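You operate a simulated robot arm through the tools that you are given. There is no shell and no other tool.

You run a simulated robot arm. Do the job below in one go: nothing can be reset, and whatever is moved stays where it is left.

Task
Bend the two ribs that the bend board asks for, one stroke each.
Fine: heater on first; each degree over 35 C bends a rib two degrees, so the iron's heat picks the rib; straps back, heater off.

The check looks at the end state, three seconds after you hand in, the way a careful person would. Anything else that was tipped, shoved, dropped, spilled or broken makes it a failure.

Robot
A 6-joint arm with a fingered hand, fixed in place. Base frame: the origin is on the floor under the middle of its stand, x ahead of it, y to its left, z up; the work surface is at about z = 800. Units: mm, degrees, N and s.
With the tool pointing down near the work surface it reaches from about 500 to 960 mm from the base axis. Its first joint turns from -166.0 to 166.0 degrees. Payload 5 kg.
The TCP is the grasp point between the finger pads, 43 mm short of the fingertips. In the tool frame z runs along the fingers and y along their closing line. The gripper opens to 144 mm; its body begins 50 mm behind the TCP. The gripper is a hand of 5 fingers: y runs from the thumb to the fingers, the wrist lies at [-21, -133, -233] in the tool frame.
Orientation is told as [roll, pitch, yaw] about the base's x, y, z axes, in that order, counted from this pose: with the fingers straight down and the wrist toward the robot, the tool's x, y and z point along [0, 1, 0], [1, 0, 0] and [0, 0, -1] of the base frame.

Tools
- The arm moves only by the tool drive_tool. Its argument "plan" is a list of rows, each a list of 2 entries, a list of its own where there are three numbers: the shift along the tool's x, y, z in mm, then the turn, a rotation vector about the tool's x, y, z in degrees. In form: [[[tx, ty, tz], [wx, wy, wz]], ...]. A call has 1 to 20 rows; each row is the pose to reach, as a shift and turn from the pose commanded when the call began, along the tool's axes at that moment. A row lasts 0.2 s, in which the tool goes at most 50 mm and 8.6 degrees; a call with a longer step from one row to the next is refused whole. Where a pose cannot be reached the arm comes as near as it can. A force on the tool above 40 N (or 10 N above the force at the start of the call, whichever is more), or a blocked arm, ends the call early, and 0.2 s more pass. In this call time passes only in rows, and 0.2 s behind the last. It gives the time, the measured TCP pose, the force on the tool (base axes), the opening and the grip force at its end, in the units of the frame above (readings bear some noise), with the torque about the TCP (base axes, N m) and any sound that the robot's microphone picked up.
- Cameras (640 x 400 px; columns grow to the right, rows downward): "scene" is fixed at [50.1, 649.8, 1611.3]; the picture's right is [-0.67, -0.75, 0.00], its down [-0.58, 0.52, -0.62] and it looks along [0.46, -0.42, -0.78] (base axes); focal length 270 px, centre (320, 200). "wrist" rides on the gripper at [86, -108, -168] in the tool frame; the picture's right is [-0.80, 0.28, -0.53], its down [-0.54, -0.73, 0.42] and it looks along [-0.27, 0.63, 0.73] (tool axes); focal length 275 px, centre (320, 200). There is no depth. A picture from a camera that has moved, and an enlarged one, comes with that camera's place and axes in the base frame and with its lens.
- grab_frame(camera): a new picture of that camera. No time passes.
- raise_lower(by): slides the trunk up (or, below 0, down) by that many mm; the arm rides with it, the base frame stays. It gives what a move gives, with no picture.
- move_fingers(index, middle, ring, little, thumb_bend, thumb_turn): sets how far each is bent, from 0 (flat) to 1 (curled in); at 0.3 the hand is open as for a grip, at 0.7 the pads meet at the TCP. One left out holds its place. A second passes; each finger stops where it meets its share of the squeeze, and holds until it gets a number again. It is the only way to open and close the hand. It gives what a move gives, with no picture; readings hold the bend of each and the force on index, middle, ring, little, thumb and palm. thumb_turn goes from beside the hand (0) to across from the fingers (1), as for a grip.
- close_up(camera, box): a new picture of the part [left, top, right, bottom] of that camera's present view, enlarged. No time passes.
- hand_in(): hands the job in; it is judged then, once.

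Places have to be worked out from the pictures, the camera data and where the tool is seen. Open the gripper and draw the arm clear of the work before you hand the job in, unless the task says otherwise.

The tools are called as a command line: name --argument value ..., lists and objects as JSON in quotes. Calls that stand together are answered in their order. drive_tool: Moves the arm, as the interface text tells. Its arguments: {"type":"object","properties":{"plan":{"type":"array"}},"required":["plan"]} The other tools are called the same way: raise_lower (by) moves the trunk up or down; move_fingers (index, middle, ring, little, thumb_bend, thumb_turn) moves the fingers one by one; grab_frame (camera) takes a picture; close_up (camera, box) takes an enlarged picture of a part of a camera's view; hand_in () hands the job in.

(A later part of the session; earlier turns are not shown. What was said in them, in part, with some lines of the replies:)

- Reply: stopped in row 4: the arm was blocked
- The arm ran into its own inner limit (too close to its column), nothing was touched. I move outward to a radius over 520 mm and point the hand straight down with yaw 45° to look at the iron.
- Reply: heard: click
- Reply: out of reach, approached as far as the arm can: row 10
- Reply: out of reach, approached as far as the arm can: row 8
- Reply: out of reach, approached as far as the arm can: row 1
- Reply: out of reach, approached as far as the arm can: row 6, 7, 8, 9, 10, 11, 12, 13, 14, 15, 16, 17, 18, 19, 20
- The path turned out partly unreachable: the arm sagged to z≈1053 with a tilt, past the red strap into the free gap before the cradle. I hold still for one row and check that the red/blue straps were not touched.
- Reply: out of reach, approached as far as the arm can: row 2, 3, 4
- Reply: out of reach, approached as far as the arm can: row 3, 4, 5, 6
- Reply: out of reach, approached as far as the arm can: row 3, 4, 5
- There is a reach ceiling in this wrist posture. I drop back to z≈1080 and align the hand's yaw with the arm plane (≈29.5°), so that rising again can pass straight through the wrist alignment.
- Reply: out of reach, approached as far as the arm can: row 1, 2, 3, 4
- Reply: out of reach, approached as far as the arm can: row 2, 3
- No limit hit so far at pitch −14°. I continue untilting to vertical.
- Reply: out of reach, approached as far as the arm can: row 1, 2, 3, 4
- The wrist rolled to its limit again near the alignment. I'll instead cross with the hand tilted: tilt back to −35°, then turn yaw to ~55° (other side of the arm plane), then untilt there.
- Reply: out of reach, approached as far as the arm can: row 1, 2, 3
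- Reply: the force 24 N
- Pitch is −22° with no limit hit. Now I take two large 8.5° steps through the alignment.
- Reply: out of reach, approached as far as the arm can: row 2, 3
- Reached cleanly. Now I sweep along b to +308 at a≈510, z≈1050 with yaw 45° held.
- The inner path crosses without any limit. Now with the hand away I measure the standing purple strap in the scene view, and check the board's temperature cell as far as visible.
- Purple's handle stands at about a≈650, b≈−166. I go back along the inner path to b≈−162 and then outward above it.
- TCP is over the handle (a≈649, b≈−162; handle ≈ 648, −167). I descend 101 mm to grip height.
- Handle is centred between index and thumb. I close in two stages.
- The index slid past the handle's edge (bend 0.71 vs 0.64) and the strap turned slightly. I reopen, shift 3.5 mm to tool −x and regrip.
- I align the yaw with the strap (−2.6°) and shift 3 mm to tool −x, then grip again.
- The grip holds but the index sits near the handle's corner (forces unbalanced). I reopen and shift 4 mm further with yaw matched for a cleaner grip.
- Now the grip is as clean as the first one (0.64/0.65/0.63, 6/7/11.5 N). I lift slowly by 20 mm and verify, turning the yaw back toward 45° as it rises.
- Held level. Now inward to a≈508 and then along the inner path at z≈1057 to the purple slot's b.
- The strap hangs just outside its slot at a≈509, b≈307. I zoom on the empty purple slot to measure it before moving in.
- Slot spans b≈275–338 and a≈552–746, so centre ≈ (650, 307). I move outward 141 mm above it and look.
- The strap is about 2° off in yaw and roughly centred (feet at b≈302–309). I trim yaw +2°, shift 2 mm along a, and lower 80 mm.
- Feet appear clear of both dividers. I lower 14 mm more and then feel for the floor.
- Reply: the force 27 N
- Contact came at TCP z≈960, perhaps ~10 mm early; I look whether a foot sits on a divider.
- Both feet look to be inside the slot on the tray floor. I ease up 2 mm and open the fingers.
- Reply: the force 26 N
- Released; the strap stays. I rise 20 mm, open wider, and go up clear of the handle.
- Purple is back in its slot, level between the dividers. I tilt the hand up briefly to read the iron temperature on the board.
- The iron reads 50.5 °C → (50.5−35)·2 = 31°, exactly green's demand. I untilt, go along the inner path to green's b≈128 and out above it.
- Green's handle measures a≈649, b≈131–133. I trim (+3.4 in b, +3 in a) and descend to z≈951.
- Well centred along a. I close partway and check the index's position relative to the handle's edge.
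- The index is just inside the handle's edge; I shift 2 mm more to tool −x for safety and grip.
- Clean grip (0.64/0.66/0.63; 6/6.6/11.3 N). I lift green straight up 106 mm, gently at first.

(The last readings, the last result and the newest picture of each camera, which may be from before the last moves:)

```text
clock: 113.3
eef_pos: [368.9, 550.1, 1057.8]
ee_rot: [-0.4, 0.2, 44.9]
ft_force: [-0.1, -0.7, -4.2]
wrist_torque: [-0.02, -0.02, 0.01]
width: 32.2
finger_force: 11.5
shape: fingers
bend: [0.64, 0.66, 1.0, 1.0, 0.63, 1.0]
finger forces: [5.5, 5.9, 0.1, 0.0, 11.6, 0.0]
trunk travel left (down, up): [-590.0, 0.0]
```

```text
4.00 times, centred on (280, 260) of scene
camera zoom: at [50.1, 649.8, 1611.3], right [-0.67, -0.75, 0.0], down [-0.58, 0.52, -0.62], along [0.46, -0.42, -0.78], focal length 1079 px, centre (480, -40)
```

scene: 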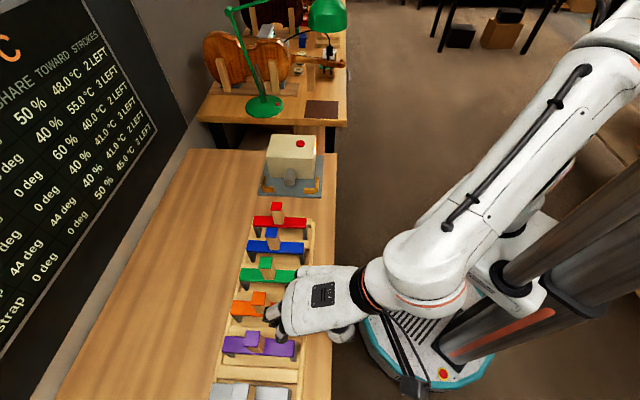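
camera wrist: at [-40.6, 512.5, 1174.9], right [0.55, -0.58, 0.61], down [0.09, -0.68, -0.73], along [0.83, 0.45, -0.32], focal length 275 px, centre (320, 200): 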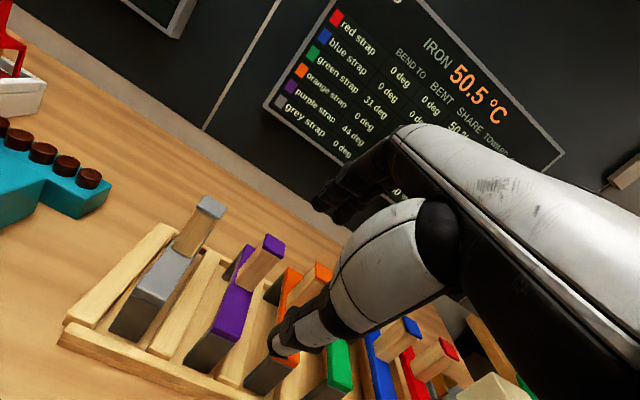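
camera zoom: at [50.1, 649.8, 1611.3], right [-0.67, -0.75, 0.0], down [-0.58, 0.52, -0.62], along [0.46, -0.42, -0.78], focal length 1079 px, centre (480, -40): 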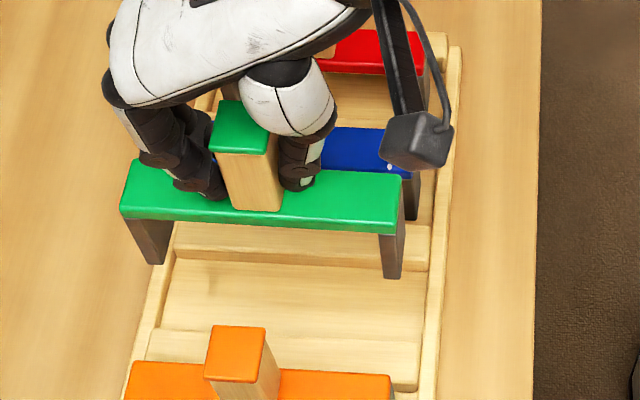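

Level and steady. Inward to a≈508, then along the inner path to the iron's b≈−279.

drive_tool --plan '[[[0, -20, 0], [0, 0, 0]], [[0, -45, 0], [0, 0, 0]], [[0, -70, 0], [0, 0, 0]], [[0, -95, 0], [0, 0, 0]], [[0, -120, 0], [0, 0, 0]], [[0, -141, 0], [0, 0, 0]]]'

drive_tool --plan '[[[-10, 0, 0], [0, 0, 0]], [[-30, 0, 0], [0, 0, 0]], [[-53, 0, 0], [0, 0, 0]], [[-76, 0, 0], [0, 0, 0]], [[-99, 0, 0], [0, 0, 0]], [[-122, 0, 0], [0, 0, 0]], [[-145, 0, 0], [0, 0, 0]], [[-168, 0, 0], [0, 0, 0]], [[-191, 0, 0], [0, 0, 0]], [[-214, 0, 0], [0, 0, 0]], [[-237, 0, 0], [0, 0, 0]], [[-260, 0, 0], [0, 0, 0]], [[-283, 0, 0], [0, 0, 0]], [[-306, 0, 0], [0, 0, 0]], [[-329, 0, 0], [0, 0, 0]], [[-352, 0, 0], [0, 0, 0]], [[-374, 0, 0], [0, 0, 0]], [[-392, 0, 0], [0, 0, 0]], [[-403, 0, 0], [0, 0, 0]], [[-408, 0, 0], [0, 0, 0]]]'

grab_frame --camera "scene"

grab_frame --camera "wrist"

```text
clock: 114.7
eef_pos: [269.4, 451.9, 1056.0]
ee_rot: [-0.3, 0.1, 45.0]
ft_force: [-0.6, 0.3, -3.0]
wrist_torque: [0.04, -0.04, 0.0]
width: 32.4
finger_force: 11.7
shape: fingers
bend: [0.64, 0.66, 1.0, 1.0, 0.63, 1.0]
finger forces: [5.6, 5.7, 0.0, 0.1, 11.6, 0.0]
trunk travel left (down, up): [-590.0, 0.0]
```

```text
clock: 118.9
eef_pos: [555.8, 162.5, 1059.5]
ee_rot: [-0.4, 0.1, 44.9]
ft_force: [0.2, -0.1, -5.2]
wrist_torque: [0.02, 0.0, -0.04]
width: 32.5
finger_force: 11.6
shape: fingers
bend: [0.65, 0.66, 1.0, 1.0, 0.63, 1.0]
finger forces: [5.7, 5.7, 0.0, 0.0, 11.6, 0.0]
trunk travel left (down, up): [-590.0, 0.0]
```

```text
taken
```

scene: 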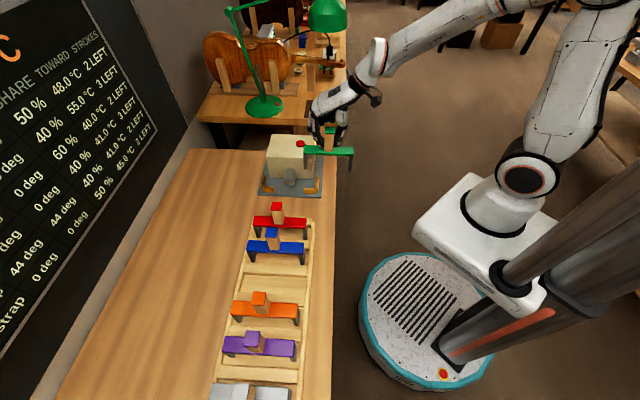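

```text
taken
camera wrist: at [418.0, 146.7, 1227.8], right [0.76, -0.36, 0.54], down [-0.13, -0.9, -0.42], along [0.63, 0.25, -0.73], focal length 275 px, centre (320, 200)
```

wrist: 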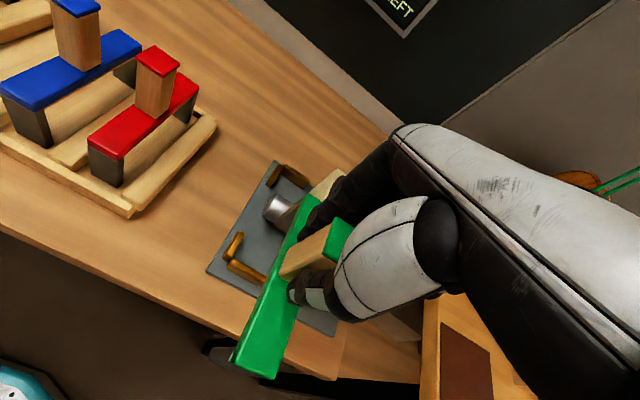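

All fine at b≈−278. I move outward 140 mm over the cradle.

drive_tool --plan '[[[0, 18, 0], [0, 0, 0]], [[0, 40, 0], [0, 0, 0]], [[0, 65, 0], [0, 0, 0]], [[0, 90, 0], [0, 0, 0]], [[0, 115, 0], [0, 0, 0]], [[0, 132, 0], [0, 0, 0]], [[0, 140, 0], [0, 0, 0]]]'

close_up --camera "scene" --box '[260, 120, 320, 160]'

close_up --camera "scene" --box '[255, 145, 325, 200]'

close_up --camera "wrist" --box '[180, 190, 340, 390]'

```text
clock: 120.5
eef_pos: [656.1, 260.6, 1058.5]
ee_rot: [-0.3, 0.2, 44.8]
ft_force: [-0.1, 0.4, -4.3]
wrist_torque: [-0.01, -0.01, -0.02]
width: 32.3
finger_force: 11.3
shape: fingers
bend: [0.65, 0.66, 1.0, 1.0, 0.63, 1.0]
finger forces: [5.6, 5.9, 0.0, 0.0, 11.5, 0.0]
trunk travel left (down, up): [-590.0, 0.0]
```

```text
10.00 times, centred on (290, 140) of scene
camera zoom: at [50.1, 649.8, 1611.3], right [-0.67, -0.75, 0.0], down [-0.58, 0.52, -0.62], along [0.46, -0.42, -0.78], focal length 2698 px, centre (620, 800)
```

zoom: 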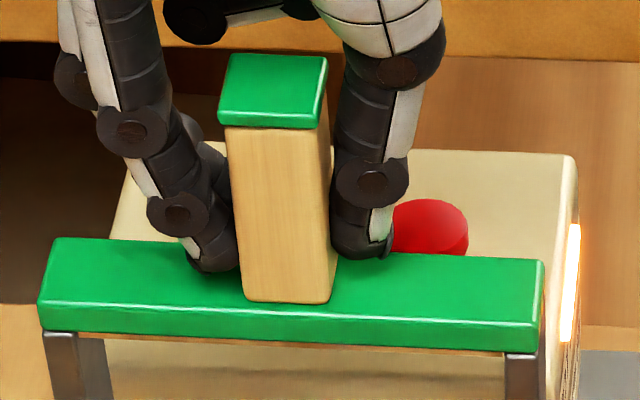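

```text
7.27 times, centred on (290, 172) of scene
camera zoom: at [50.1, 649.8, 1611.3], right [-0.67, -0.75, 0.0], down [-0.58, 0.52, -0.62], along [0.46, -0.42, -0.78], focal length 1962 px, centre (538, 400)
```

zoom: 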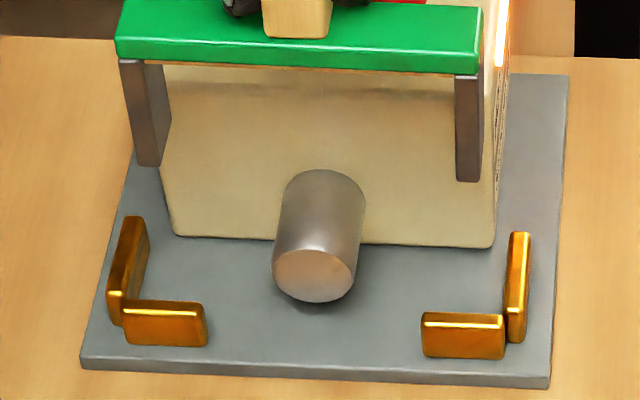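

```text
2.00 times, centred on (260, 290) of wrist
camera zoom: at [517.1, 246.4, 1227.0], right [0.76, -0.36, 0.54], down [-0.13, -0.9, -0.42], along [0.63, 0.25, -0.73], focal length 551 px, centre (440, 20)
```

zoom: 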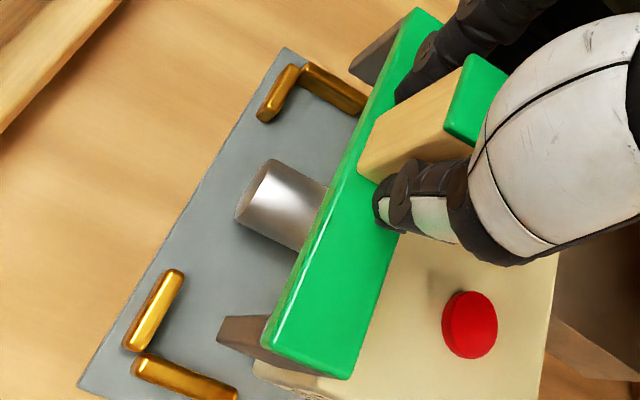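

Strap is upright and parallel; feet fronts at b≈−265.5 in scene terms. I shift 6 mm toward the rack and 3 mm outward, then lower 72 mm.

drive_tool --plan '[[[6, 3, 0], [0, 0, 0]], [[6, 3, 15], [0, 0, 0]], [[6, 3, 32], [0, 0, 0]], [[6, 3, 49], [0, 0, 0]], [[6, 3, 63], [0, 0, 0]], [[6, 3, 72], [0, 0, 0]]]'

close_up --camera "scene" --box '[255, 140, 325, 200]'

close_up --camera "wrist" --box '[180, 190, 340, 390]'

```text
clock: 121.9
eef_pos: [652.9, 266.2, 988.3]
ee_rot: [-0.3, 0.1, 44.9]
ft_force: [-0.5, 0.3, -4.4]
wrist_torque: [0.0, -0.02, 0.03]
width: 32.5
finger_force: 11.3
shape: fingers
bend: [0.65, 0.66, 1.0, 1.0, 0.63, 1.0]
finger forces: [5.6, 6.0, 0.0, 0.0, 11.5, 0.1]
trunk travel left (down, up): [-590.0, 0.0]
```

```text
6.67 times, centred on (290, 170) of scene
camera zoom: at [50.1, 649.8, 1611.3], right [-0.67, -0.75, 0.0], down [-0.58, 0.52, -0.62], along [0.46, -0.42, -0.78], focal length 1799 px, centre (520, 400)
```

zoom: 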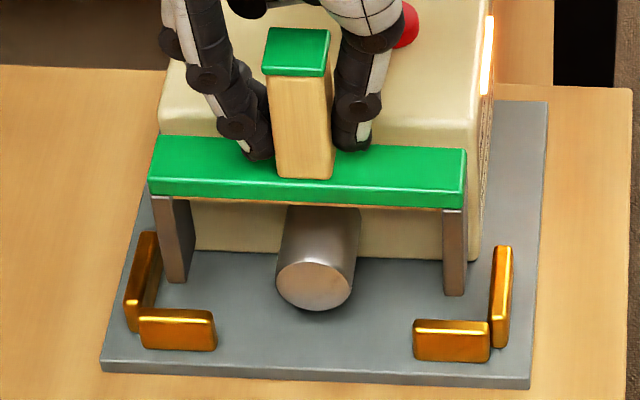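

```text
2.00 times, centred on (260, 290) of wrist
camera zoom: at [515.2, 252.1, 1155.0], right [0.76, -0.36, 0.54], down [-0.13, -0.9, -0.42], along [0.63, 0.25, -0.73], focal length 551 px, centre (440, 20)
```

zoom: 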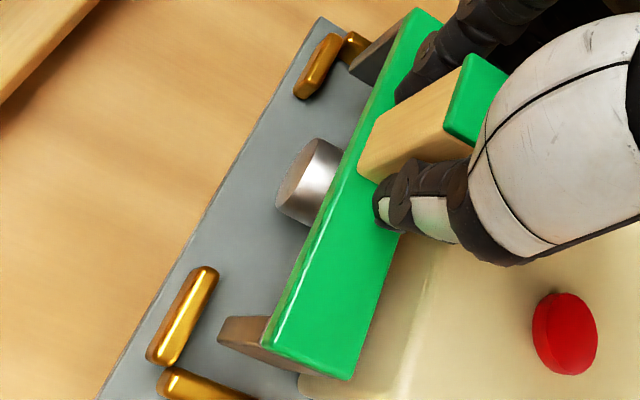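

Everything lines up: feet 12 mm behind the front stops, centred between the outer ones. I lower 18 mm, then creep.

drive_tool --plan '[[[0, 0, 6], [0, 0, 0]], [[0, 0, 12], [0, 0, 0]], [[0, 0, 18], [0, 0, 0]]]'

close_up --camera "scene" --box '[255, 145, 325, 205]'

```text
clock: 122.7
eef_pos: [654.2, 265.6, 968.4]
ee_rot: [-0.5, 0.1, 44.9]
ft_force: [-0.3, 0.0, -4.2]
wrist_torque: [0.02, -0.01, -0.01]
width: 32.2
finger_force: 11.9
shape: fingers
bend: [0.65, 0.66, 1.0, 1.0, 0.63, 1.0]
finger forces: [5.6, 5.9, 0.1, 0.0, 11.5, 0.1]
trunk travel left (down, up): [-590.0, 0.0]
```

```text
6.67 times, centred on (290, 175) of scene
camera zoom: at [50.1, 649.8, 1611.3], right [-0.67, -0.75, 0.0], down [-0.58, 0.52, -0.62], along [0.46, -0.42, -0.78], focal length 1799 px, centre (520, 367)
```

zoom: 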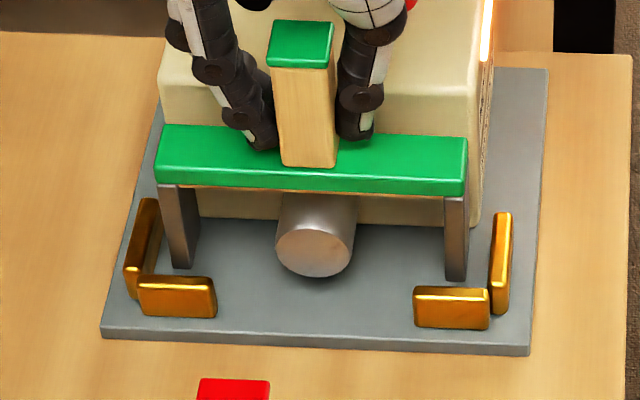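

No contact yet. I creep down 8 mm in 2 mm steps.

drive_tool --plan '[[[0, 0, 2], [0, 0, 0]], [[0, 0, 4], [0, 0, 0]], [[0, 0, 6], [0, 0, 0]], [[0, 0, 8], [0, 0, 0]]]'

close_up --camera "scene" --box '[255, 145, 325, 205]'

close_up --camera "scene" --box '[0, 130, 160, 250]'

```text
clock: 123.7
eef_pos: [654.4, 265.9, 961.6]
ee_rot: [-0.3, 0.1, 44.8]
ft_force: [0.2, 0.9, -3.7]
wrist_torque: [0.02, -0.03, 0.01]
width: 32.3
finger_force: 11.5
shape: fingers
bend: [0.65, 0.66, 1.0, 1.0, 0.63, 1.0]
finger forces: [5.6, 5.8, 0.0, 0.1, 11.4, 0.0]
trunk travel left (down, up): [-590.0, 0.0]
```

```text
6.67 times, centred on (290, 175) of scene
camera zoom: at [50.1, 649.8, 1611.3], right [-0.67, -0.75, 0.0], down [-0.58, 0.52, -0.62], along [0.46, -0.42, -0.78], focal length 1799 px, centre (520, 367)
```

zoom: 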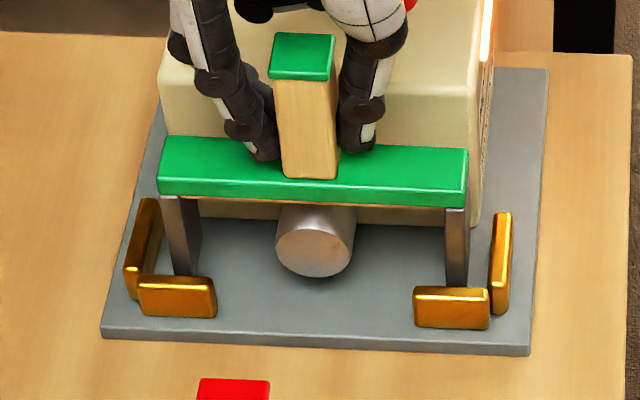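

```text
3.33 times, centred on (80, 190) of scene
camera zoom: at [50.1, 649.8, 1611.3], right [-0.67, -0.75, 0.0], down [-0.58, 0.52, -0.62], along [0.46, -0.42, -0.78], focal length 900 px, centre (1120, 233)
```

zoom: 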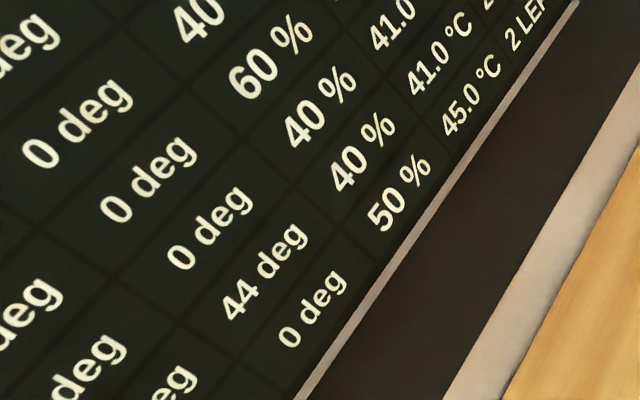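

Still no contact; I creep another 6 mm.

drive_tool --plan '[[[0, 0, 2], [0, 0, 0]], [[0, 0, 4], [0, 0, 0]], [[0, 0, 6], [0, 0, 0]]]'

close_up --camera "scene" --box '[255, 145, 325, 205]'

close_up --camera "scene" --box '[0, 130, 160, 250]'

```text
clock: 124.5
eef_pos: [653.7, 266.6, 955.0]
ee_rot: [-0.2, 0.1, 45.0]
ft_force: [-0.4, -0.5, -4.1]
wrist_torque: [0.04, 0.02, -0.01]
width: 32.2
finger_force: 11.9
shape: fingers
bend: [0.65, 0.66, 1.0, 1.0, 0.63, 1.0]
finger forces: [5.6, 5.9, 0.0, 0.0, 11.5, 0.0]
trunk travel left (down, up): [-590.0, 0.0]
```

```text
6.67 times, centred on (290, 175) of scene
camera zoom: at [50.1, 649.8, 1611.3], right [-0.67, -0.75, 0.0], down [-0.58, 0.52, -0.62], along [0.46, -0.42, -0.78], focal length 1799 px, centre (520, 367)
```

zoom: 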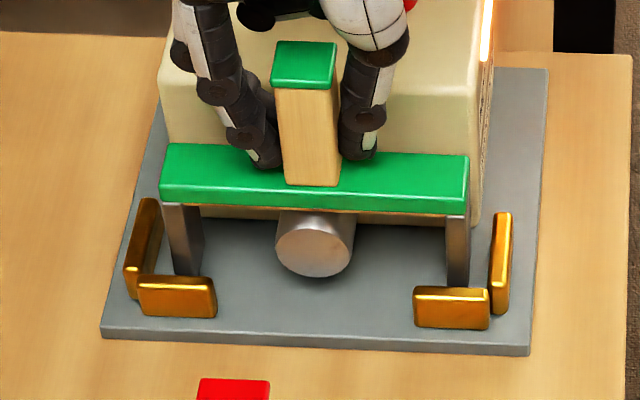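

```text
3.33 times, centred on (80, 190) of scene
camera zoom: at [50.1, 649.8, 1611.3], right [-0.67, -0.75, 0.0], down [-0.58, 0.52, -0.62], along [0.46, -0.42, -0.78], focal length 900 px, centre (1120, 233)
```

zoom: 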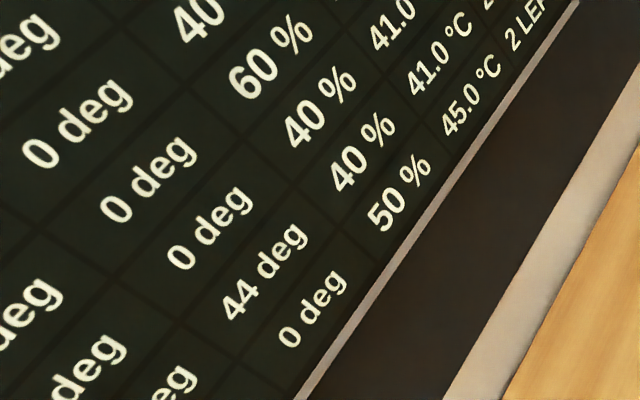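

Rib is nearly at the pipe. Another 6 mm in small steps.

drive_tool --plan '[[[0, 0, 2], [0, 0, 0]], [[0, 0, 4], [0, 0, 0]], [[0, 0, 6], [0, 0, 0]]]'

close_up --camera "scene" --box '[255, 145, 325, 205]'

close_up --camera "scene" --box '[0, 130, 160, 250]'

```text
clock: 125.3
eef_pos: [654.8, 266.1, 952.3]
ee_rot: [-0.3, 0.1, 45.0]
ft_force: [-0.2, -0.7, 3.8]
wrist_torque: [-0.07, 0.06, -0.04]
width: 32.0
finger_force: 12.0
shape: fingers
bend: [0.65, 0.66, 1.0, 1.0, 0.63, 1.0]
finger forces: [6.1, 6.0, 0.1, 0.0, 12.3, 0.0]
trunk travel left (down, up): [-590.0, 0.0]
```

```text
6.67 times, centred on (290, 175) of scene
camera zoom: at [50.1, 649.8, 1611.3], right [-0.67, -0.75, 0.0], down [-0.58, 0.52, -0.62], along [0.46, -0.42, -0.78], focal length 1799 px, centre (520, 367)
```

zoom: 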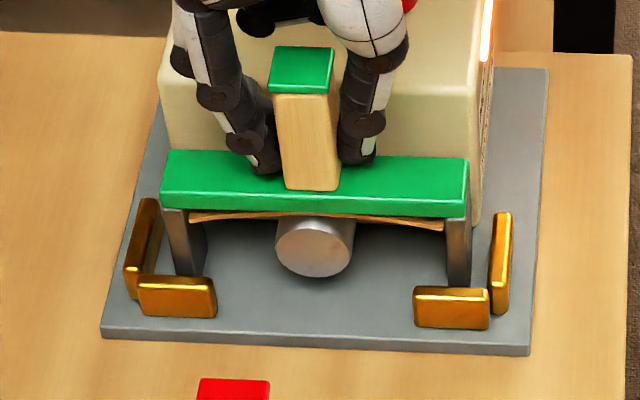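

```text
3.33 times, centred on (80, 190) of scene
camera zoom: at [50.1, 649.8, 1611.3], right [-0.67, -0.75, 0.0], down [-0.58, 0.52, -0.62], along [0.46, -0.42, -0.78], focal length 900 px, centre (1120, 233)
```

zoom: 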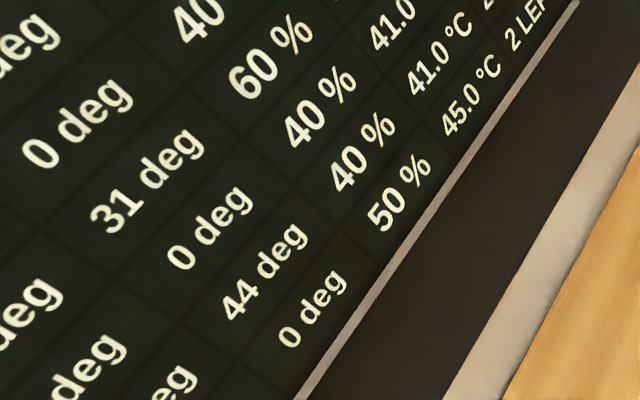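

Green shows BENT 31°. I lift straight up to z≈1059 and verify the count.

drive_tool --plan '[[[0, 0, -8], [0, 0, 0]], [[0, 0, -18], [0, 0, 0]], [[0, 0, -32], [0, 0, 0]], [[0, 0, -50], [0, 0, 0]], [[0, 0, -68], [0, 0, 0]], [[0, 0, -86], [0, 0, 0]], [[0, 0, -100], [0, 0, 0]], [[0, 0, -108], [0, 0, 0]]]'

close_up --camera "scene" --box '[0, 20, 160, 140]'

close_up --camera "scene" --box '[0, 130, 160, 250]'

close_up --camera "scene" --box '[250, 110, 330, 200]'

```text
clock: 127.1
eef_pos: [653.7, 267.1, 1056.4]
ee_rot: [-0.4, 0.2, 45.0]
ft_force: [0.8, 0.1, -4.5]
wrist_torque: [0.0, -0.02, -0.04]
width: 32.0
finger_force: 11.2
shape: fingers
bend: [0.65, 0.66, 1.0, 1.0, 0.63, 1.0]
finger forces: [5.6, 5.8, 0.1, 0.0, 11.4, 0.1]
trunk travel left (down, up): [-590.0, 0.0]
```

```text
3.33 times, centred on (80, 80) of scene
camera zoom: at [50.1, 649.8, 1611.3], right [-0.67, -0.75, 0.0], down [-0.58, 0.52, -0.62], along [0.46, -0.42, -0.78], focal length 900 px, centre (1120, 600)
```

zoom: 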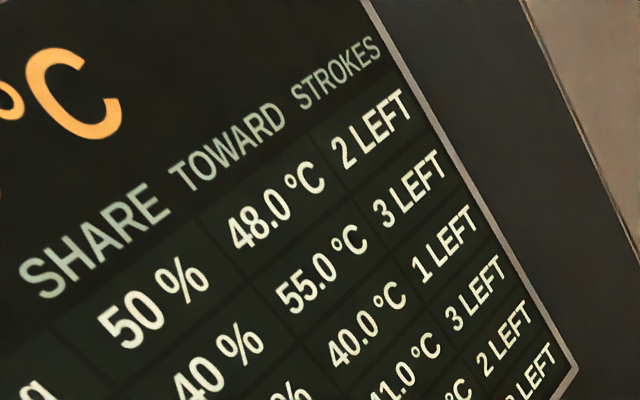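

```text
3.33 times, centred on (80, 190) of scene
camera zoom: at [50.1, 649.8, 1611.3], right [-0.67, -0.75, 0.0], down [-0.58, 0.52, -0.62], along [0.46, -0.42, -0.78], focal length 900 px, centre (1120, 233)
```

zoom: 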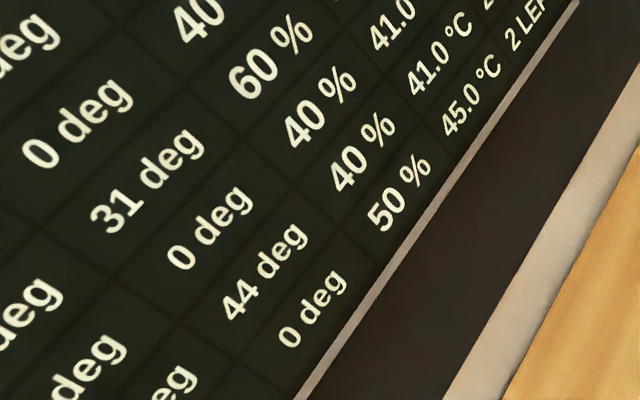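

```text
4.44 times, centred on (290, 155) of scene
camera zoom: at [50.1, 649.8, 1611.3], right [-0.67, -0.75, 0.0], down [-0.58, 0.52, -0.62], along [0.46, -0.42, -0.78], focal length 1199 px, centre (453, 400)
```

zoom: 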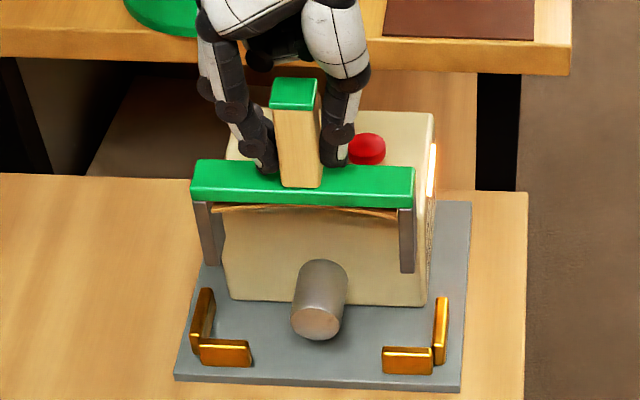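

One stroke used (1 LEFT), 31° reached. Now I take green back: inward 143 mm, along the inner path +402 mm.

drive_tool --plan '[[[0, -18, 0], [0, 0, 0]], [[0, -42, 0], [0, 0, 0]], [[0, -68, 0], [0, 0, 0]], [[0, -94, 0], [0, 0, 0]], [[0, -120, 0], [0, 0, 0]], [[0, -143, 0], [0, 0, 0]]]'

drive_tool --plan '[[[10, 0, 0], [0, 0, 0]], [[30, 0, 0], [0, 0, 0]], [[53, 0, 0], [0, 0, 0]], [[76, 0, 0], [0, 0, 0]], [[99, 0, 0], [0, 0, 0]], [[122, 0, 0], [0, 0, 0]], [[145, 0, 0], [0, 0, 0]], [[168, 0, 0], [0, 0, 0]], [[191, 0, 0], [0, 0, 0]], [[214, 0, 0], [0, 0, 0]], [[237, 0, 0], [0, 0, 0]], [[260, 0, 0], [0, 0, 0]], [[283, 0, 0], [0, 0, 0]], [[306, 0, 0], [0, 0, 0]], [[329, 0, 0], [0, 0, 0]], [[350, 0, 0], [0, 0, 0]], [[370, 0, 0], [0, 0, 0]], [[386, 0, 0], [0, 0, 0]], [[397, 0, 0], [0, 0, 0]], [[402, 0, 0], [0, 0, 0]]]'

grab_frame --camera "scene"

```text
clock: 128.5
eef_pos: [552.0, 165.9, 1057.5]
ee_rot: [-0.3, 0.1, 45.0]
ft_force: [0.1, -0.4, -4.1]
wrist_torque: [-0.02, -0.03, 0.02]
width: 32.0
finger_force: 11.4
shape: fingers
bend: [0.65, 0.66, 1.0, 1.0, 0.63, 1.0]
finger forces: [5.7, 6.0, 0.0, 0.0, 11.5, 0.1]
trunk travel left (down, up): [-590.0, 0.0]
```

```text
clock: 132.7
eef_pos: [268.8, 450.0, 1055.5]
ee_rot: [-0.4, 0.1, 44.9]
ft_force: [-1.0, 0.3, -4.4]
wrist_torque: [0.03, 0.0, 0.01]
width: 32.2
finger_force: 11.0
shape: fingers
bend: [0.65, 0.66, 1.0, 1.0, 0.63, 1.0]
finger forces: [5.6, 5.9, 0.0, 0.0, 11.3, 0.0]
trunk travel left (down, up): [-590.0, 0.0]
```

```text
taken
```

scene: 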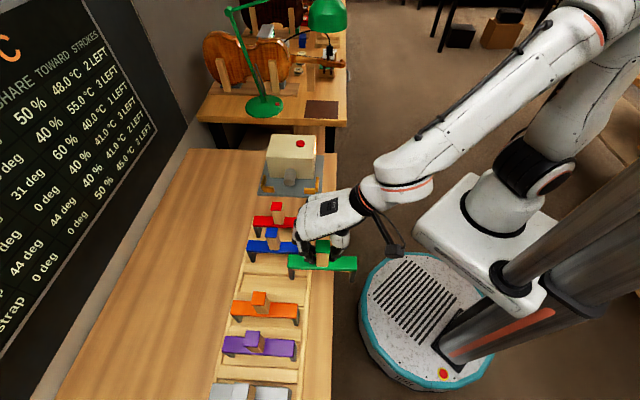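

Back beside the green slot (b≈128). I move outward 141 mm over it and check alignment.

drive_tool --plan '[[[0, 20, 0], [0, 0, 0]], [[0, 45, 0], [0, 0, 0]], [[0, 70, 0], [0, 0, 0]], [[0, 95, 0], [0, 0, 0]], [[0, 120, 0], [0, 0, 0]], [[0, 141, 0], [0, 0, 0]]]'

close_up --camera "scene" --box '[215, 210, 345, 310]'

close_up --camera "wrist" --box '[140, 190, 340, 400]'

```text
clock: 134.1
eef_pos: [368.3, 551.0, 1053.9]
ee_rot: [-0.4, 0.2, 44.9]
ft_force: [-0.5, -0.5, -5.0]
wrist_torque: [-0.03, -0.03, 0.03]
width: 31.8
finger_force: 11.1
shape: fingers
bend: [0.65, 0.66, 1.0, 1.0, 0.63, 1.0]
finger forces: [5.5, 5.7, 0.0, 0.0, 11.4, 0.1]
trunk travel left (down, up): [-590.0, 0.0]
```

```text
4.00 times, centred on (280, 260) of scene
camera zoom: at [50.1, 649.8, 1611.3], right [-0.67, -0.75, 0.0], down [-0.58, 0.52, -0.62], along [0.46, -0.42, -0.78], focal length 1079 px, centre (480, -40)
```

zoom: 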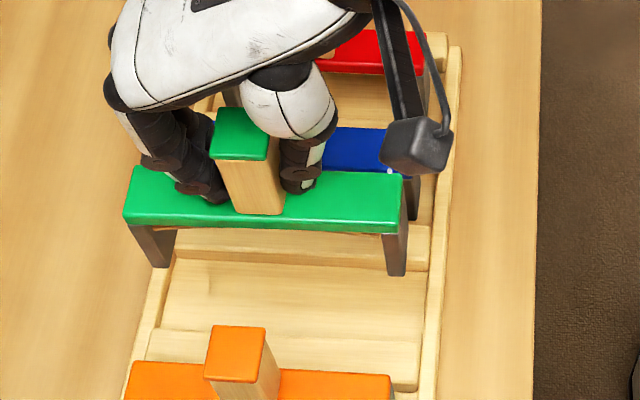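

```text
1.90 times, centred on (240, 295) of wrist
camera zoom: at [229.7, 535.1, 1222.5], right [0.76, -0.36, 0.54], down [-0.13, -0.9, -0.42], along [0.63, 0.25, -0.73], focal length 524 px, centre (472, 19)
```

zoom: 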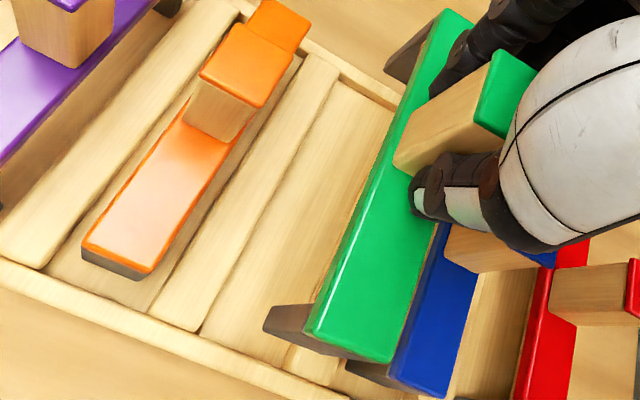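

It matches the pose it had when lifted out. I lower 84 mm and then feel for the floor.

drive_tool --plan '[[[0, 0, 14], [0, 0, 0]], [[0, 0, 30], [0, 0, 0]], [[0, 0, 47], [0, 0, 0]], [[0, 0, 64], [0, 0, 0]], [[0, 0, 76], [0, 0, 0]], [[0, 0, 84], [0, 0, 0]]]'

close_up --camera "scene" --box '[220, 230, 330, 310]'

close_up --camera "wrist" --box '[140, 190, 340, 400]'

```text
clock: 135.5
eef_pos: [367.7, 549.5, 972.1]
ee_rot: [-0.3, 0.2, 45.0]
ft_force: [-1.0, 0.5, -4.8]
wrist_torque: [0.01, 0.01, -0.02]
width: 32.0
finger_force: 11.4
shape: fingers
bend: [0.65, 0.66, 1.0, 1.0, 0.63, 1.0]
finger forces: [5.8, 5.7, 0.0, 0.0, 11.3, 0.0]
trunk travel left (down, up): [-590.0, 0.0]
```

```text
5.00 times, centred on (275, 270) of scene
camera zoom: at [50.1, 649.8, 1611.3], right [-0.67, -0.75, 0.0], down [-0.58, 0.52, -0.62], along [0.46, -0.42, -0.78], focal length 1349 px, centre (545, -150)
```

zoom: 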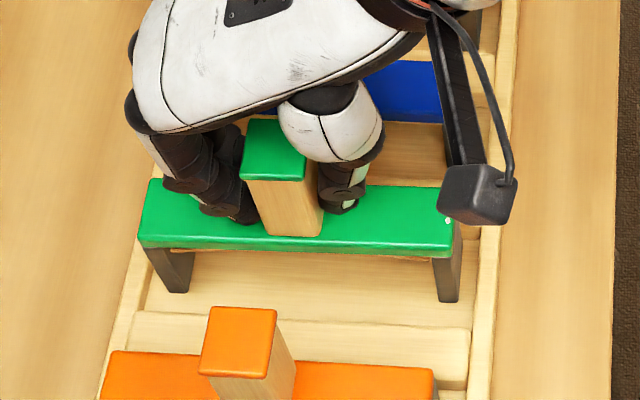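

```text
1.90 times, centred on (240, 295) of wrist
camera zoom: at [229.4, 534.9, 1139.4], right [0.76, -0.36, 0.54], down [-0.13, -0.9, -0.42], along [0.63, 0.25, -0.73], focal length 524 px, centre (472, 19)
```

zoom: 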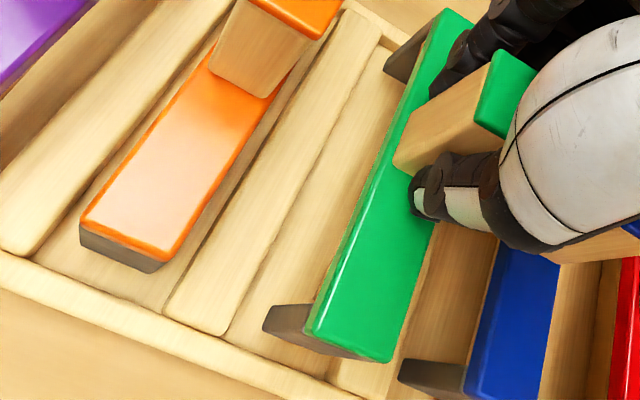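

Aligned with the slot. I continue down carefully.

drive_tool --plan '[[[0, 0, 6], [0, 0, 0]], [[0, 0, 12], [0, 0, 0]]]'

drive_tool --plan '[[[0, 0, 2.5], [0, 0, 0]], [[0, 0, 5], [0, 0, 0]], [[0, 0, 7.5], [0, 0, 0]]]'

```text
clock: 136.1
eef_pos: [368.8, 549.3, 958.8]
ee_rot: [-0.3, 0.0, 45.0]
ft_force: [0.7, 0.5, -4.6]
wrist_torque: [-0.01, -0.01, -0.02]
width: 31.9
finger_force: 11.1
shape: fingers
bend: [0.65, 0.66, 1.0, 1.0, 0.63, 1.0]
finger forces: [5.7, 5.7, 0.0, 0.0, 11.3, 0.0]
trunk travel left (down, up): [-590.0, 0.0]
```

```text
clock: 136.9
eef_pos: [368.4, 549.7, 952.6]
ee_rot: [-0.3, 0.1, 44.9]
ft_force: [0.8, -0.8, 2.2]
wrist_torque: [-0.06, -0.02, -0.03]
width: 32.0
finger_force: 12.0
shape: fingers
bend: [0.65, 0.66, 1.0, 1.0, 0.63, 1.0]
finger forces: [5.9, 6.0, 0.0, 0.1, 12.1, 0.0]
trunk travel left (down, up): [-590.0, 0.0]
```

Contact at z≈952.6, just as expected for the tray floor. I lower 1 mm more and open the fingers.

drive_tool --plan '[[[0, 0, 1], [0, 0, 0]]]'

move_fingers --index 0.57 --middle 0.57 --thumb_bend 0.57

drive_tool --plan '[[[0, 0, -10], [0, 0, 0]], [[0, 0, -20], [0, 0, 0]]]'

move_fingers --index 0.4 --middle 0.4 --thumb_bend 0.4

drive_tool --plan '[[[0, 0, -20], [0, 0, 0]], [[0, 0, -45], [0, 0, 0]], [[0, 0, -75], [0, 0, 0]], [[0, 0, -95], [0, 0, 0]], [[0, -30, -100], [0, 0, 0]], [[0, -65, -100], [0, 0, 0]], [[0, -100, -100], [0, 0, 0]], [[0, -140, -100], [0, 0, 0]]]'

grab_frame --camera "scene"

grab_frame --camera "wrist"

```text
clock: 137.3
eef_pos: [369.1, 548.8, 951.8]
ee_rot: [-0.4, 0.0, 44.9]
ft_force: [1.0, -1.0, 6.9]
wrist_torque: [-0.11, -0.02, -0.02]
width: 31.9
finger_force: 12.7
shape: fingers
bend: [0.65, 0.66, 1.0, 1.0, 0.63, 1.0]
finger forces: [6.3, 6.7, 0.0, 0.0, 12.5, 0.0]
trunk travel left (down, up): [-590.0, 0.0]
```

```text
clock: 138.3
eef_pos: [368.9, 548.6, 951.4]
ee_rot: [-0.3, 0.1, 45.0]
ft_force: [0.9, -0.6, -0.6]
wrist_torque: [0.03, -0.04, -0.01]
width: 56.3
finger_force: 0.1
shape: fingers
bend: [0.56, 0.56, 1.0, 1.0, 0.56, 1.0]
finger forces: [0.0, 0.0, 0.1, 0.1, 0.0, 0.0]
trunk travel left (down, up): [-590.0, 0.0]
```

```text
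clock: 138.9
eef_pos: [369.0, 549.5, 971.1]
ee_rot: [-0.4, 0.0, 44.9]
ft_force: [0.5, -0.8, -0.3]
wrist_torque: [0.0, 0.01, -0.01]
width: 56.4
finger_force: 0.0
shape: fingers
bend: [0.56, 0.56, 1.0, 1.0, 0.56, 1.0]
finger forces: [0.0, 0.0, 0.1, 0.0, 0.1, 0.1]
trunk travel left (down, up): [-590.0, 0.0]
```

```text
clock: 139.9
eef_pos: [369.1, 550.2, 969.5]
ee_rot: [-0.3, 0.1, 45.1]
ft_force: [-0.6, 1.0, 0.3]
wrist_torque: [0.01, -0.02, 0.04]
width: 113.8
finger_force: 0.0
shape: fingers
bend: [0.4, 0.4, 1.0, 1.0, 0.4, 0.99]
finger forces: [0.0, 0.0, 0.0, 0.1, 0.0, 0.0]
trunk travel left (down, up): [-590.0, 0.0]
```

```text
clock: 141.7
eef_pos: [266.9, 452.2, 1071.6]
ee_rot: [-0.3, 0.0, 45.0]
ft_force: [0.1, -0.5, 0.6]
wrist_torque: [0.02, -0.03, 0.0]
width: 113.9
finger_force: 0.1
shape: fingers
bend: [0.4, 0.4, 1.0, 1.0, 0.4, 0.99]
finger forces: [0.1, 0.1, 0.0, 0.0, 0.0, 0.0]
trunk travel left (down, up): [-590.0, 0.0]
```

```text
taken
```

scene: 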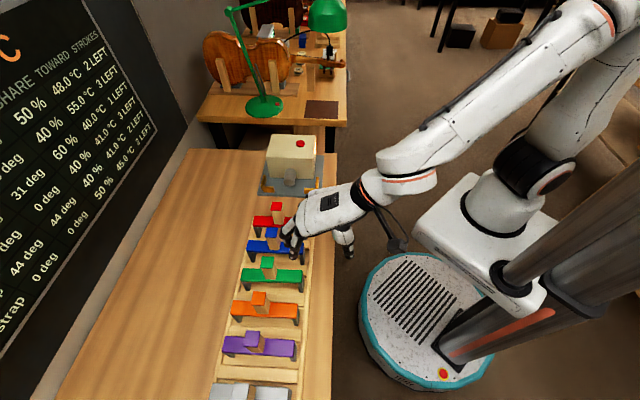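

```text
taken
camera wrist: at [129.4, 436.1, 1239.4], right [0.76, -0.36, 0.54], down [-0.13, -0.9, -0.42], along [0.64, 0.25, -0.73], focal length 275 px, centre (320, 200)
```

wrist: 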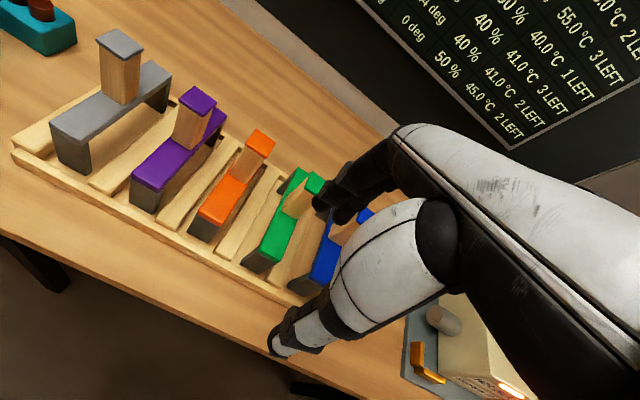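

Both straps are back in their slots. Now heater off: I travel along the inner path toward the iron, then set the pressing finger shape.

drive_tool --plan '[[[-30, 0, 0], [0, 0, 0]], [[-60, 0, 0], [0, 0, 0]], [[-90, 0, 0], [0, 0, 0]], [[-120, 0, 0], [0, 0, 0]], [[-150, 0, 0], [0, 0, 0]], [[-180, 0, 0], [0, 0, 0]], [[-210, 0, 0], [0, 0, 0]], [[-240, 0, 0], [0, 0, 0]], [[-270, 0, 0], [0, 0, 0]], [[-300, 0, 0], [0, 0, 0]], [[-330, 0, 0], [0, 0, 0]], [[-360, 0, 0], [0, 0, 0]], [[-390, 0, 0], [0, 0, 0]], [[-420, 0, 0], [0, 0, 0]], [[-450, 0, 0], [0, 0, 0]], [[-480, 0, 0], [0, 0, 0]], [[-510, 0, 0], [0, 0, 0]], [[-528, 0, 0], [0, 0, 0]]]'

move_fingers --index 0.4 --middle 1.0 --ring 1.0 --little 1.0 --thumb_bend 0.3 --thumb_turn 0.0

grab_frame --camera "scene"

```text
clock: 145.5
eef_pos: [641.9, 77.1, 1074.3]
ee_rot: [-0.3, 0.2, 45.0]
ft_force: [-0.4, -0.4, 0.2]
wrist_torque: [0.04, -0.02, -0.03]
width: 114.0
finger_force: 0.1
shape: fingers
bend: [0.4, 0.4, 1.0, 1.0, 0.4, 0.99]
finger forces: [0.0, 0.0, 0.0, 0.0, 0.0, 0.0]
trunk travel left (down, up): [-590.0, 0.0]
```

```text
clock: 146.5
eef_pos: [642.8, 77.7, 1074.0]
ee_rot: [-0.3, 0.1, 45.0]
ft_force: [-0.3, 0.3, 0.2]
wrist_torque: [0.02, -0.04, 0.0]
width: 199.9
finger_force: 0.0
shape: fingers
bend: [0.4, 1.0, 1.0, 1.0, 0.3, 0.0]
finger forces: [0.0, 0.0, 0.0, 0.0, 0.0, 0.0]
trunk travel left (down, up): [-590.0, 0.0]
```

```text
taken
```

scene: 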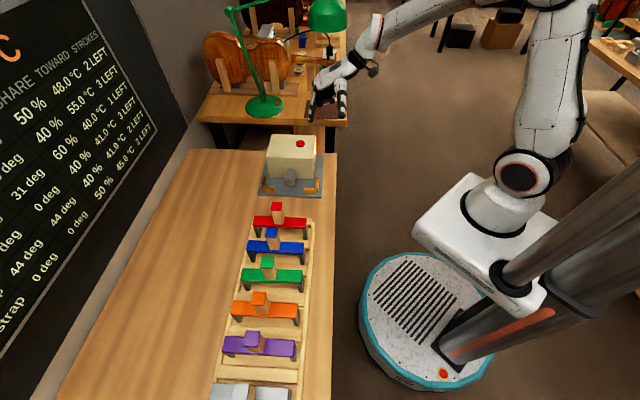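

Rack looks all in order. I move over the button (a≈549.5, b≈−397.5) and lower to z≈1000, then check.

drive_tool --plan '[[[1, 14, 0], [0, 0, 0]], [[1.6, 28, 10], [0, 0, 0]], [[2.2, 40.4, 30], [0, 0, 0]], [[2.2, 40.4, 52], [0, 0, 0]], [[2.2, 40.4, 72], [0, 0, 0]]]'

close_up --camera "scene" --box '[270, 120, 330, 165]'

```text
clock: 147.7
eef_pos: [668.8, 107.5, 1001.9]
ee_rot: [-0.3, 0.1, 44.9]
ft_force: [0.2, -0.4, 0.3]
wrist_torque: [-0.02, 0.01, -0.02]
width: 200.3
finger_force: 0.2
shape: fingers
bend: [0.4, 1.0, 1.0, 1.0, 0.3, 0.0]
finger forces: [0.1, 0.1, 0.0, 0.0, 0.1, 0.0]
trunk travel left (down, up): [-590.0, 0.0]
```

```text
8.89 times, centred on (300, 142) of scene
camera zoom: at [50.1, 649.8, 1611.3], right [-0.67, -0.75, 0.0], down [-0.58, 0.52, -0.62], along [0.46, -0.42, -0.78], focal length 2399 px, centre (498, 711)
```

zoom: 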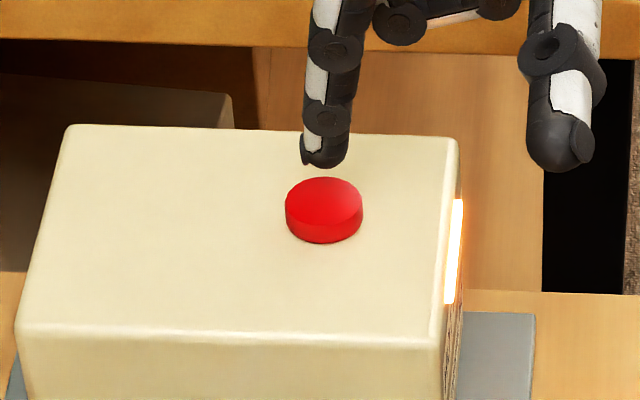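

The fingertip is over the button and the lamp is still lit. I press down with small steps until the click.

drive_tool --plan '[[[0, 0, 8], [0, 0, 0]], [[0, 0, 15], [0, 0, 0]], [[0, 0, 19], [0, 0, 0]], [[0, 0, 21], [0, 0, 0]], [[0, 0, 22.5], [0, 0, 0]], [[0, 0, 24], [0, 0, 0]]]'

close_up --camera "scene" --box '[270, 120, 330, 165]'

```text
clock: 149.1
eef_pos: [669.0, 107.3, 977.9]
ee_rot: [-0.3, 0.1, 44.9]
ft_force: [-1.0, -0.1, 3.5]
wrist_torque: [0.19, -0.06, 0.03]
width: 200.2
finger_force: 1.5
shape: fingers
bend: [0.4, 1.0, 1.0, 1.0, 0.3, 0.0]
finger forces: [3.0, 0.1, 0.0, 0.0, 0.0, 0.0]
trunk travel left (down, up): [-590.0, 0.0]
heard: click
```

```text
8.89 times, centred on (300, 142) of scene
camera zoom: at [50.1, 649.8, 1611.3], right [-0.67, -0.75, 0.0], down [-0.58, 0.52, -0.62], along [0.46, -0.42, -0.78], focal length 2399 px, centre (498, 711)
```

zoom: 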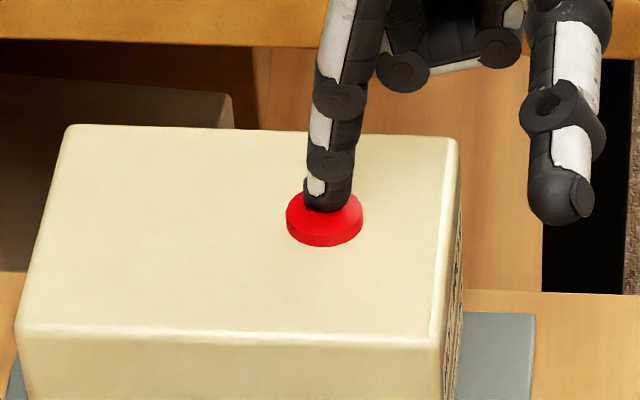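

Click heard and the lamp went dark: heater off. I lift straight up, retreat and open the hand.

drive_tool --plan '[[[0, 0, -12], [0, 0, 0]], [[0, 0, -40], [0, 0, 0]], [[0, 0, -75], [0, 0, 0]], [[0, -20, -105], [0, 0, 0]], [[0, -40, -115], [0, 0, 0]]]'

move_fingers --index 0.3 --middle 0.3 --ring 0.3 --little 0.3 --thumb_bend 0.3 --thumb_turn 1.0

grab_frame --camera "scene"

close_up --camera "scene" --box '[210, 190, 340, 310]'

close_up --camera "scene" --box '[200, 280, 330, 400]'

close_up --camera "scene" --box '[240, 120, 340, 200]'

```text
clock: 150.3
eef_pos: [641.1, 79.8, 1093.0]
ee_rot: [-0.4, 0.1, 45.1]
ft_force: [-0.1, -0.1, -0.4]
wrist_torque: [0.01, -0.04, -0.04]
width: 200.2
finger_force: 0.1
shape: fingers
bend: [0.4, 1.0, 1.0, 1.0, 0.3, 0.0]
finger forces: [0.1, 0.0, 0.0, 0.0, 0.0, 0.0]
trunk travel left (down, up): [-590.0, 0.0]
```

```text
clock: 151.3
eef_pos: [640.9, 79.2, 1093.0]
ee_rot: [-0.3, 0.1, 45.0]
ft_force: [0.5, -0.4, 0.4]
wrist_torque: [-0.01, 0.01, 0.01]
width: 149.3
finger_force: 0.0
shape: fingers
bend: [0.3, 0.3, 0.3, 0.3, 0.3, 0.97]
finger forces: [0.0, 0.0, 0.0, 0.1, 0.1, 0.1]
trunk travel left (down, up): [-590.0, 0.0]
```

```text
taken
```

scene: 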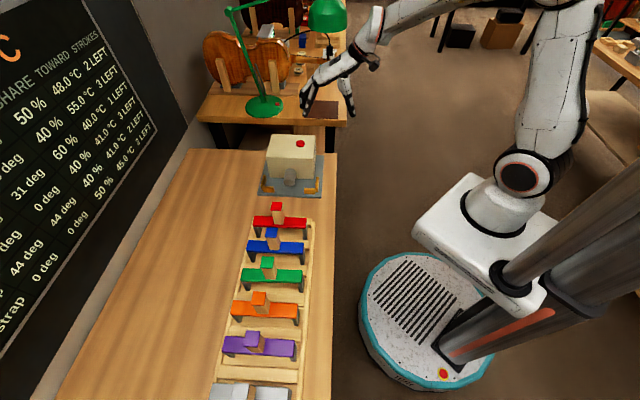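

```text
3.33 times, centred on (275, 250) of scene
camera zoom: at [50.1, 649.8, 1611.3], right [-0.67, -0.75, 0.0], down [-0.58, 0.52, -0.62], along [0.46, -0.42, -0.78], focal length 900 px, centre (470, 33)
```

zoom: 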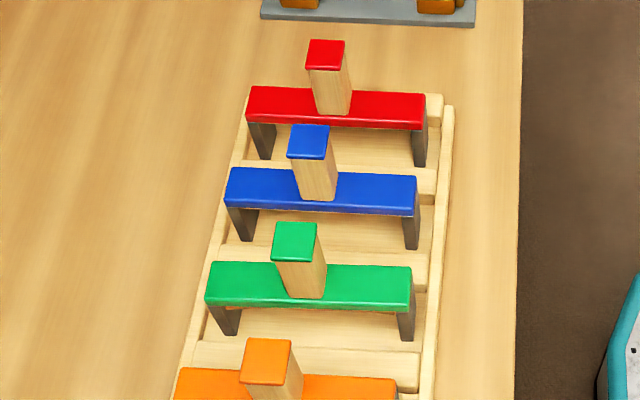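

```text
3.33 times, centred on (265, 340) of scene
camera zoom: at [50.1, 649.8, 1611.3], right [-0.67, -0.75, 0.0], down [-0.58, 0.52, -0.62], along [0.46, -0.42, -0.78], focal length 900 px, centre (503, -267)
```

zoom: 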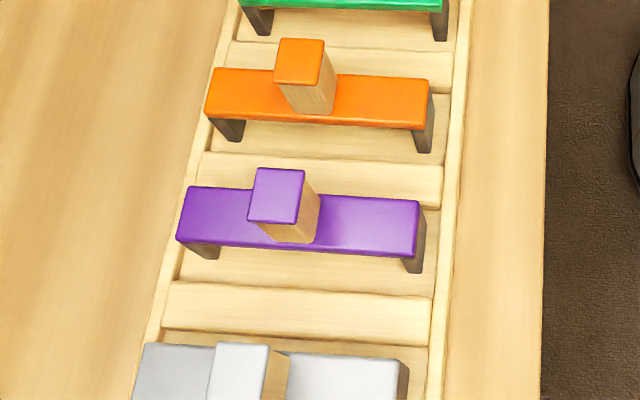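

```text
5.00 times, centred on (290, 160) of scene
camera zoom: at [50.1, 649.8, 1611.3], right [-0.67, -0.75, 0.0], down [-0.58, 0.52, -0.62], along [0.46, -0.42, -0.78], focal length 1349 px, centre (470, 400)
```

zoom: 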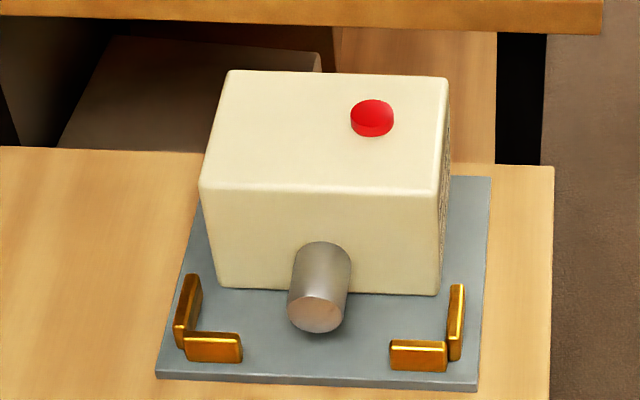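

Iron, cradle and all six straps are in place, lamp dark, board shows green 31° and purple 44°. I draw the hand back off the bench so it's clear of the work.

drive_tool --plan '[[[0, -18, -5], [0, 0, 5]], [[0, -36, -10], [0, 0, 10]], [[0, -54, -15], [0, 0, 15]], [[0, -72, -20], [0, 0, 20]]]'

grab_frame --camera "scene"

close_up --camera "scene" --box '[0, 130, 160, 250]'

close_up --camera "scene" --box '[0, 20, 160, 140]'

```text
clock: 152.3
eef_pos: [589.1, 28.1, 1114.0]
ee_rot: [-0.3, 0.0, 24.9]
ft_force: [0.1, -0.6, -0.2]
wrist_torque: [0.01, -0.04, 0.03]
width: 149.4
finger_force: 0.0
shape: fingers
bend: [0.3, 0.3, 0.3, 0.3, 0.3, 0.97]
finger forces: [0.1, 0.0, 0.0, 0.1, 0.1, 0.1]
trunk travel left (down, up): [-590.0, 0.0]
```

```text
taken
```

scene: 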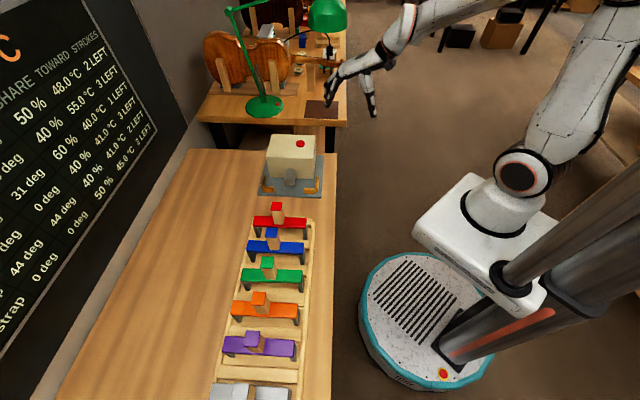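

```text
3.33 times, centred on (80, 190) of scene
camera zoom: at [50.1, 649.8, 1611.3], right [-0.67, -0.75, 0.0], down [-0.58, 0.52, -0.62], along [0.46, -0.42, -0.78], focal length 900 px, centre (1120, 233)
```

zoom: 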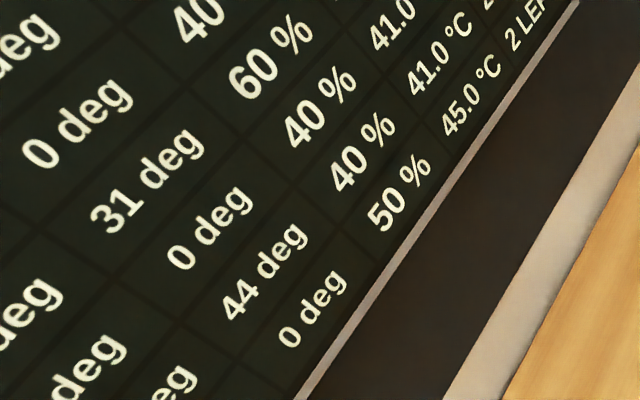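

```text
3.33 times, centred on (80, 80) of scene
camera zoom: at [50.1, 649.8, 1611.3], right [-0.67, -0.75, 0.0], down [-0.58, 0.52, -0.62], along [0.46, -0.42, -0.78], focal length 900 px, centre (1120, 600)
```

zoom: 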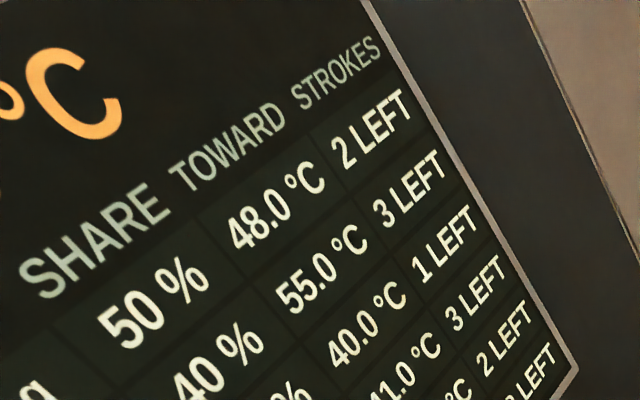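

Everything is as required: green 31°, purple 44°, one stroke each, straps standing in their slots, heater off, hand open and clear. I hand in.

hand_in

```text
The job is handed in.
```

I bent both ribs the board asked for, with one stroke each: purple to 44° and green to 31°. The job is handed in, and I haven't seen a result from the check.

- **Order:** With the heater on, the iron read 57.0 °C, which is 44°, so purple went first. The iron then read 50.5 °C, which is 31°, so green went second. The board confirmed both bends and showed one stroke used on each.
- **Straps:** Both straps are back in their slots, standing flat on the tray floor. Purple sits about 7 mm off its original spot but still clear of the dividers; green is within about 3 mm.
- **Setting down:** I stood the purple strap on the bare bench between the tray and the iron for a short while, because the arm had hit a wrist limit and I needed to regrip. It did not fall.
- **Heater and arm:** The heater is off; I heard the click and saw the lamp go dark. The hand is open and drawn back clear of the work.
- **Everything else:** In the last pictures the other four straps, the iron and its stops looked untouched.
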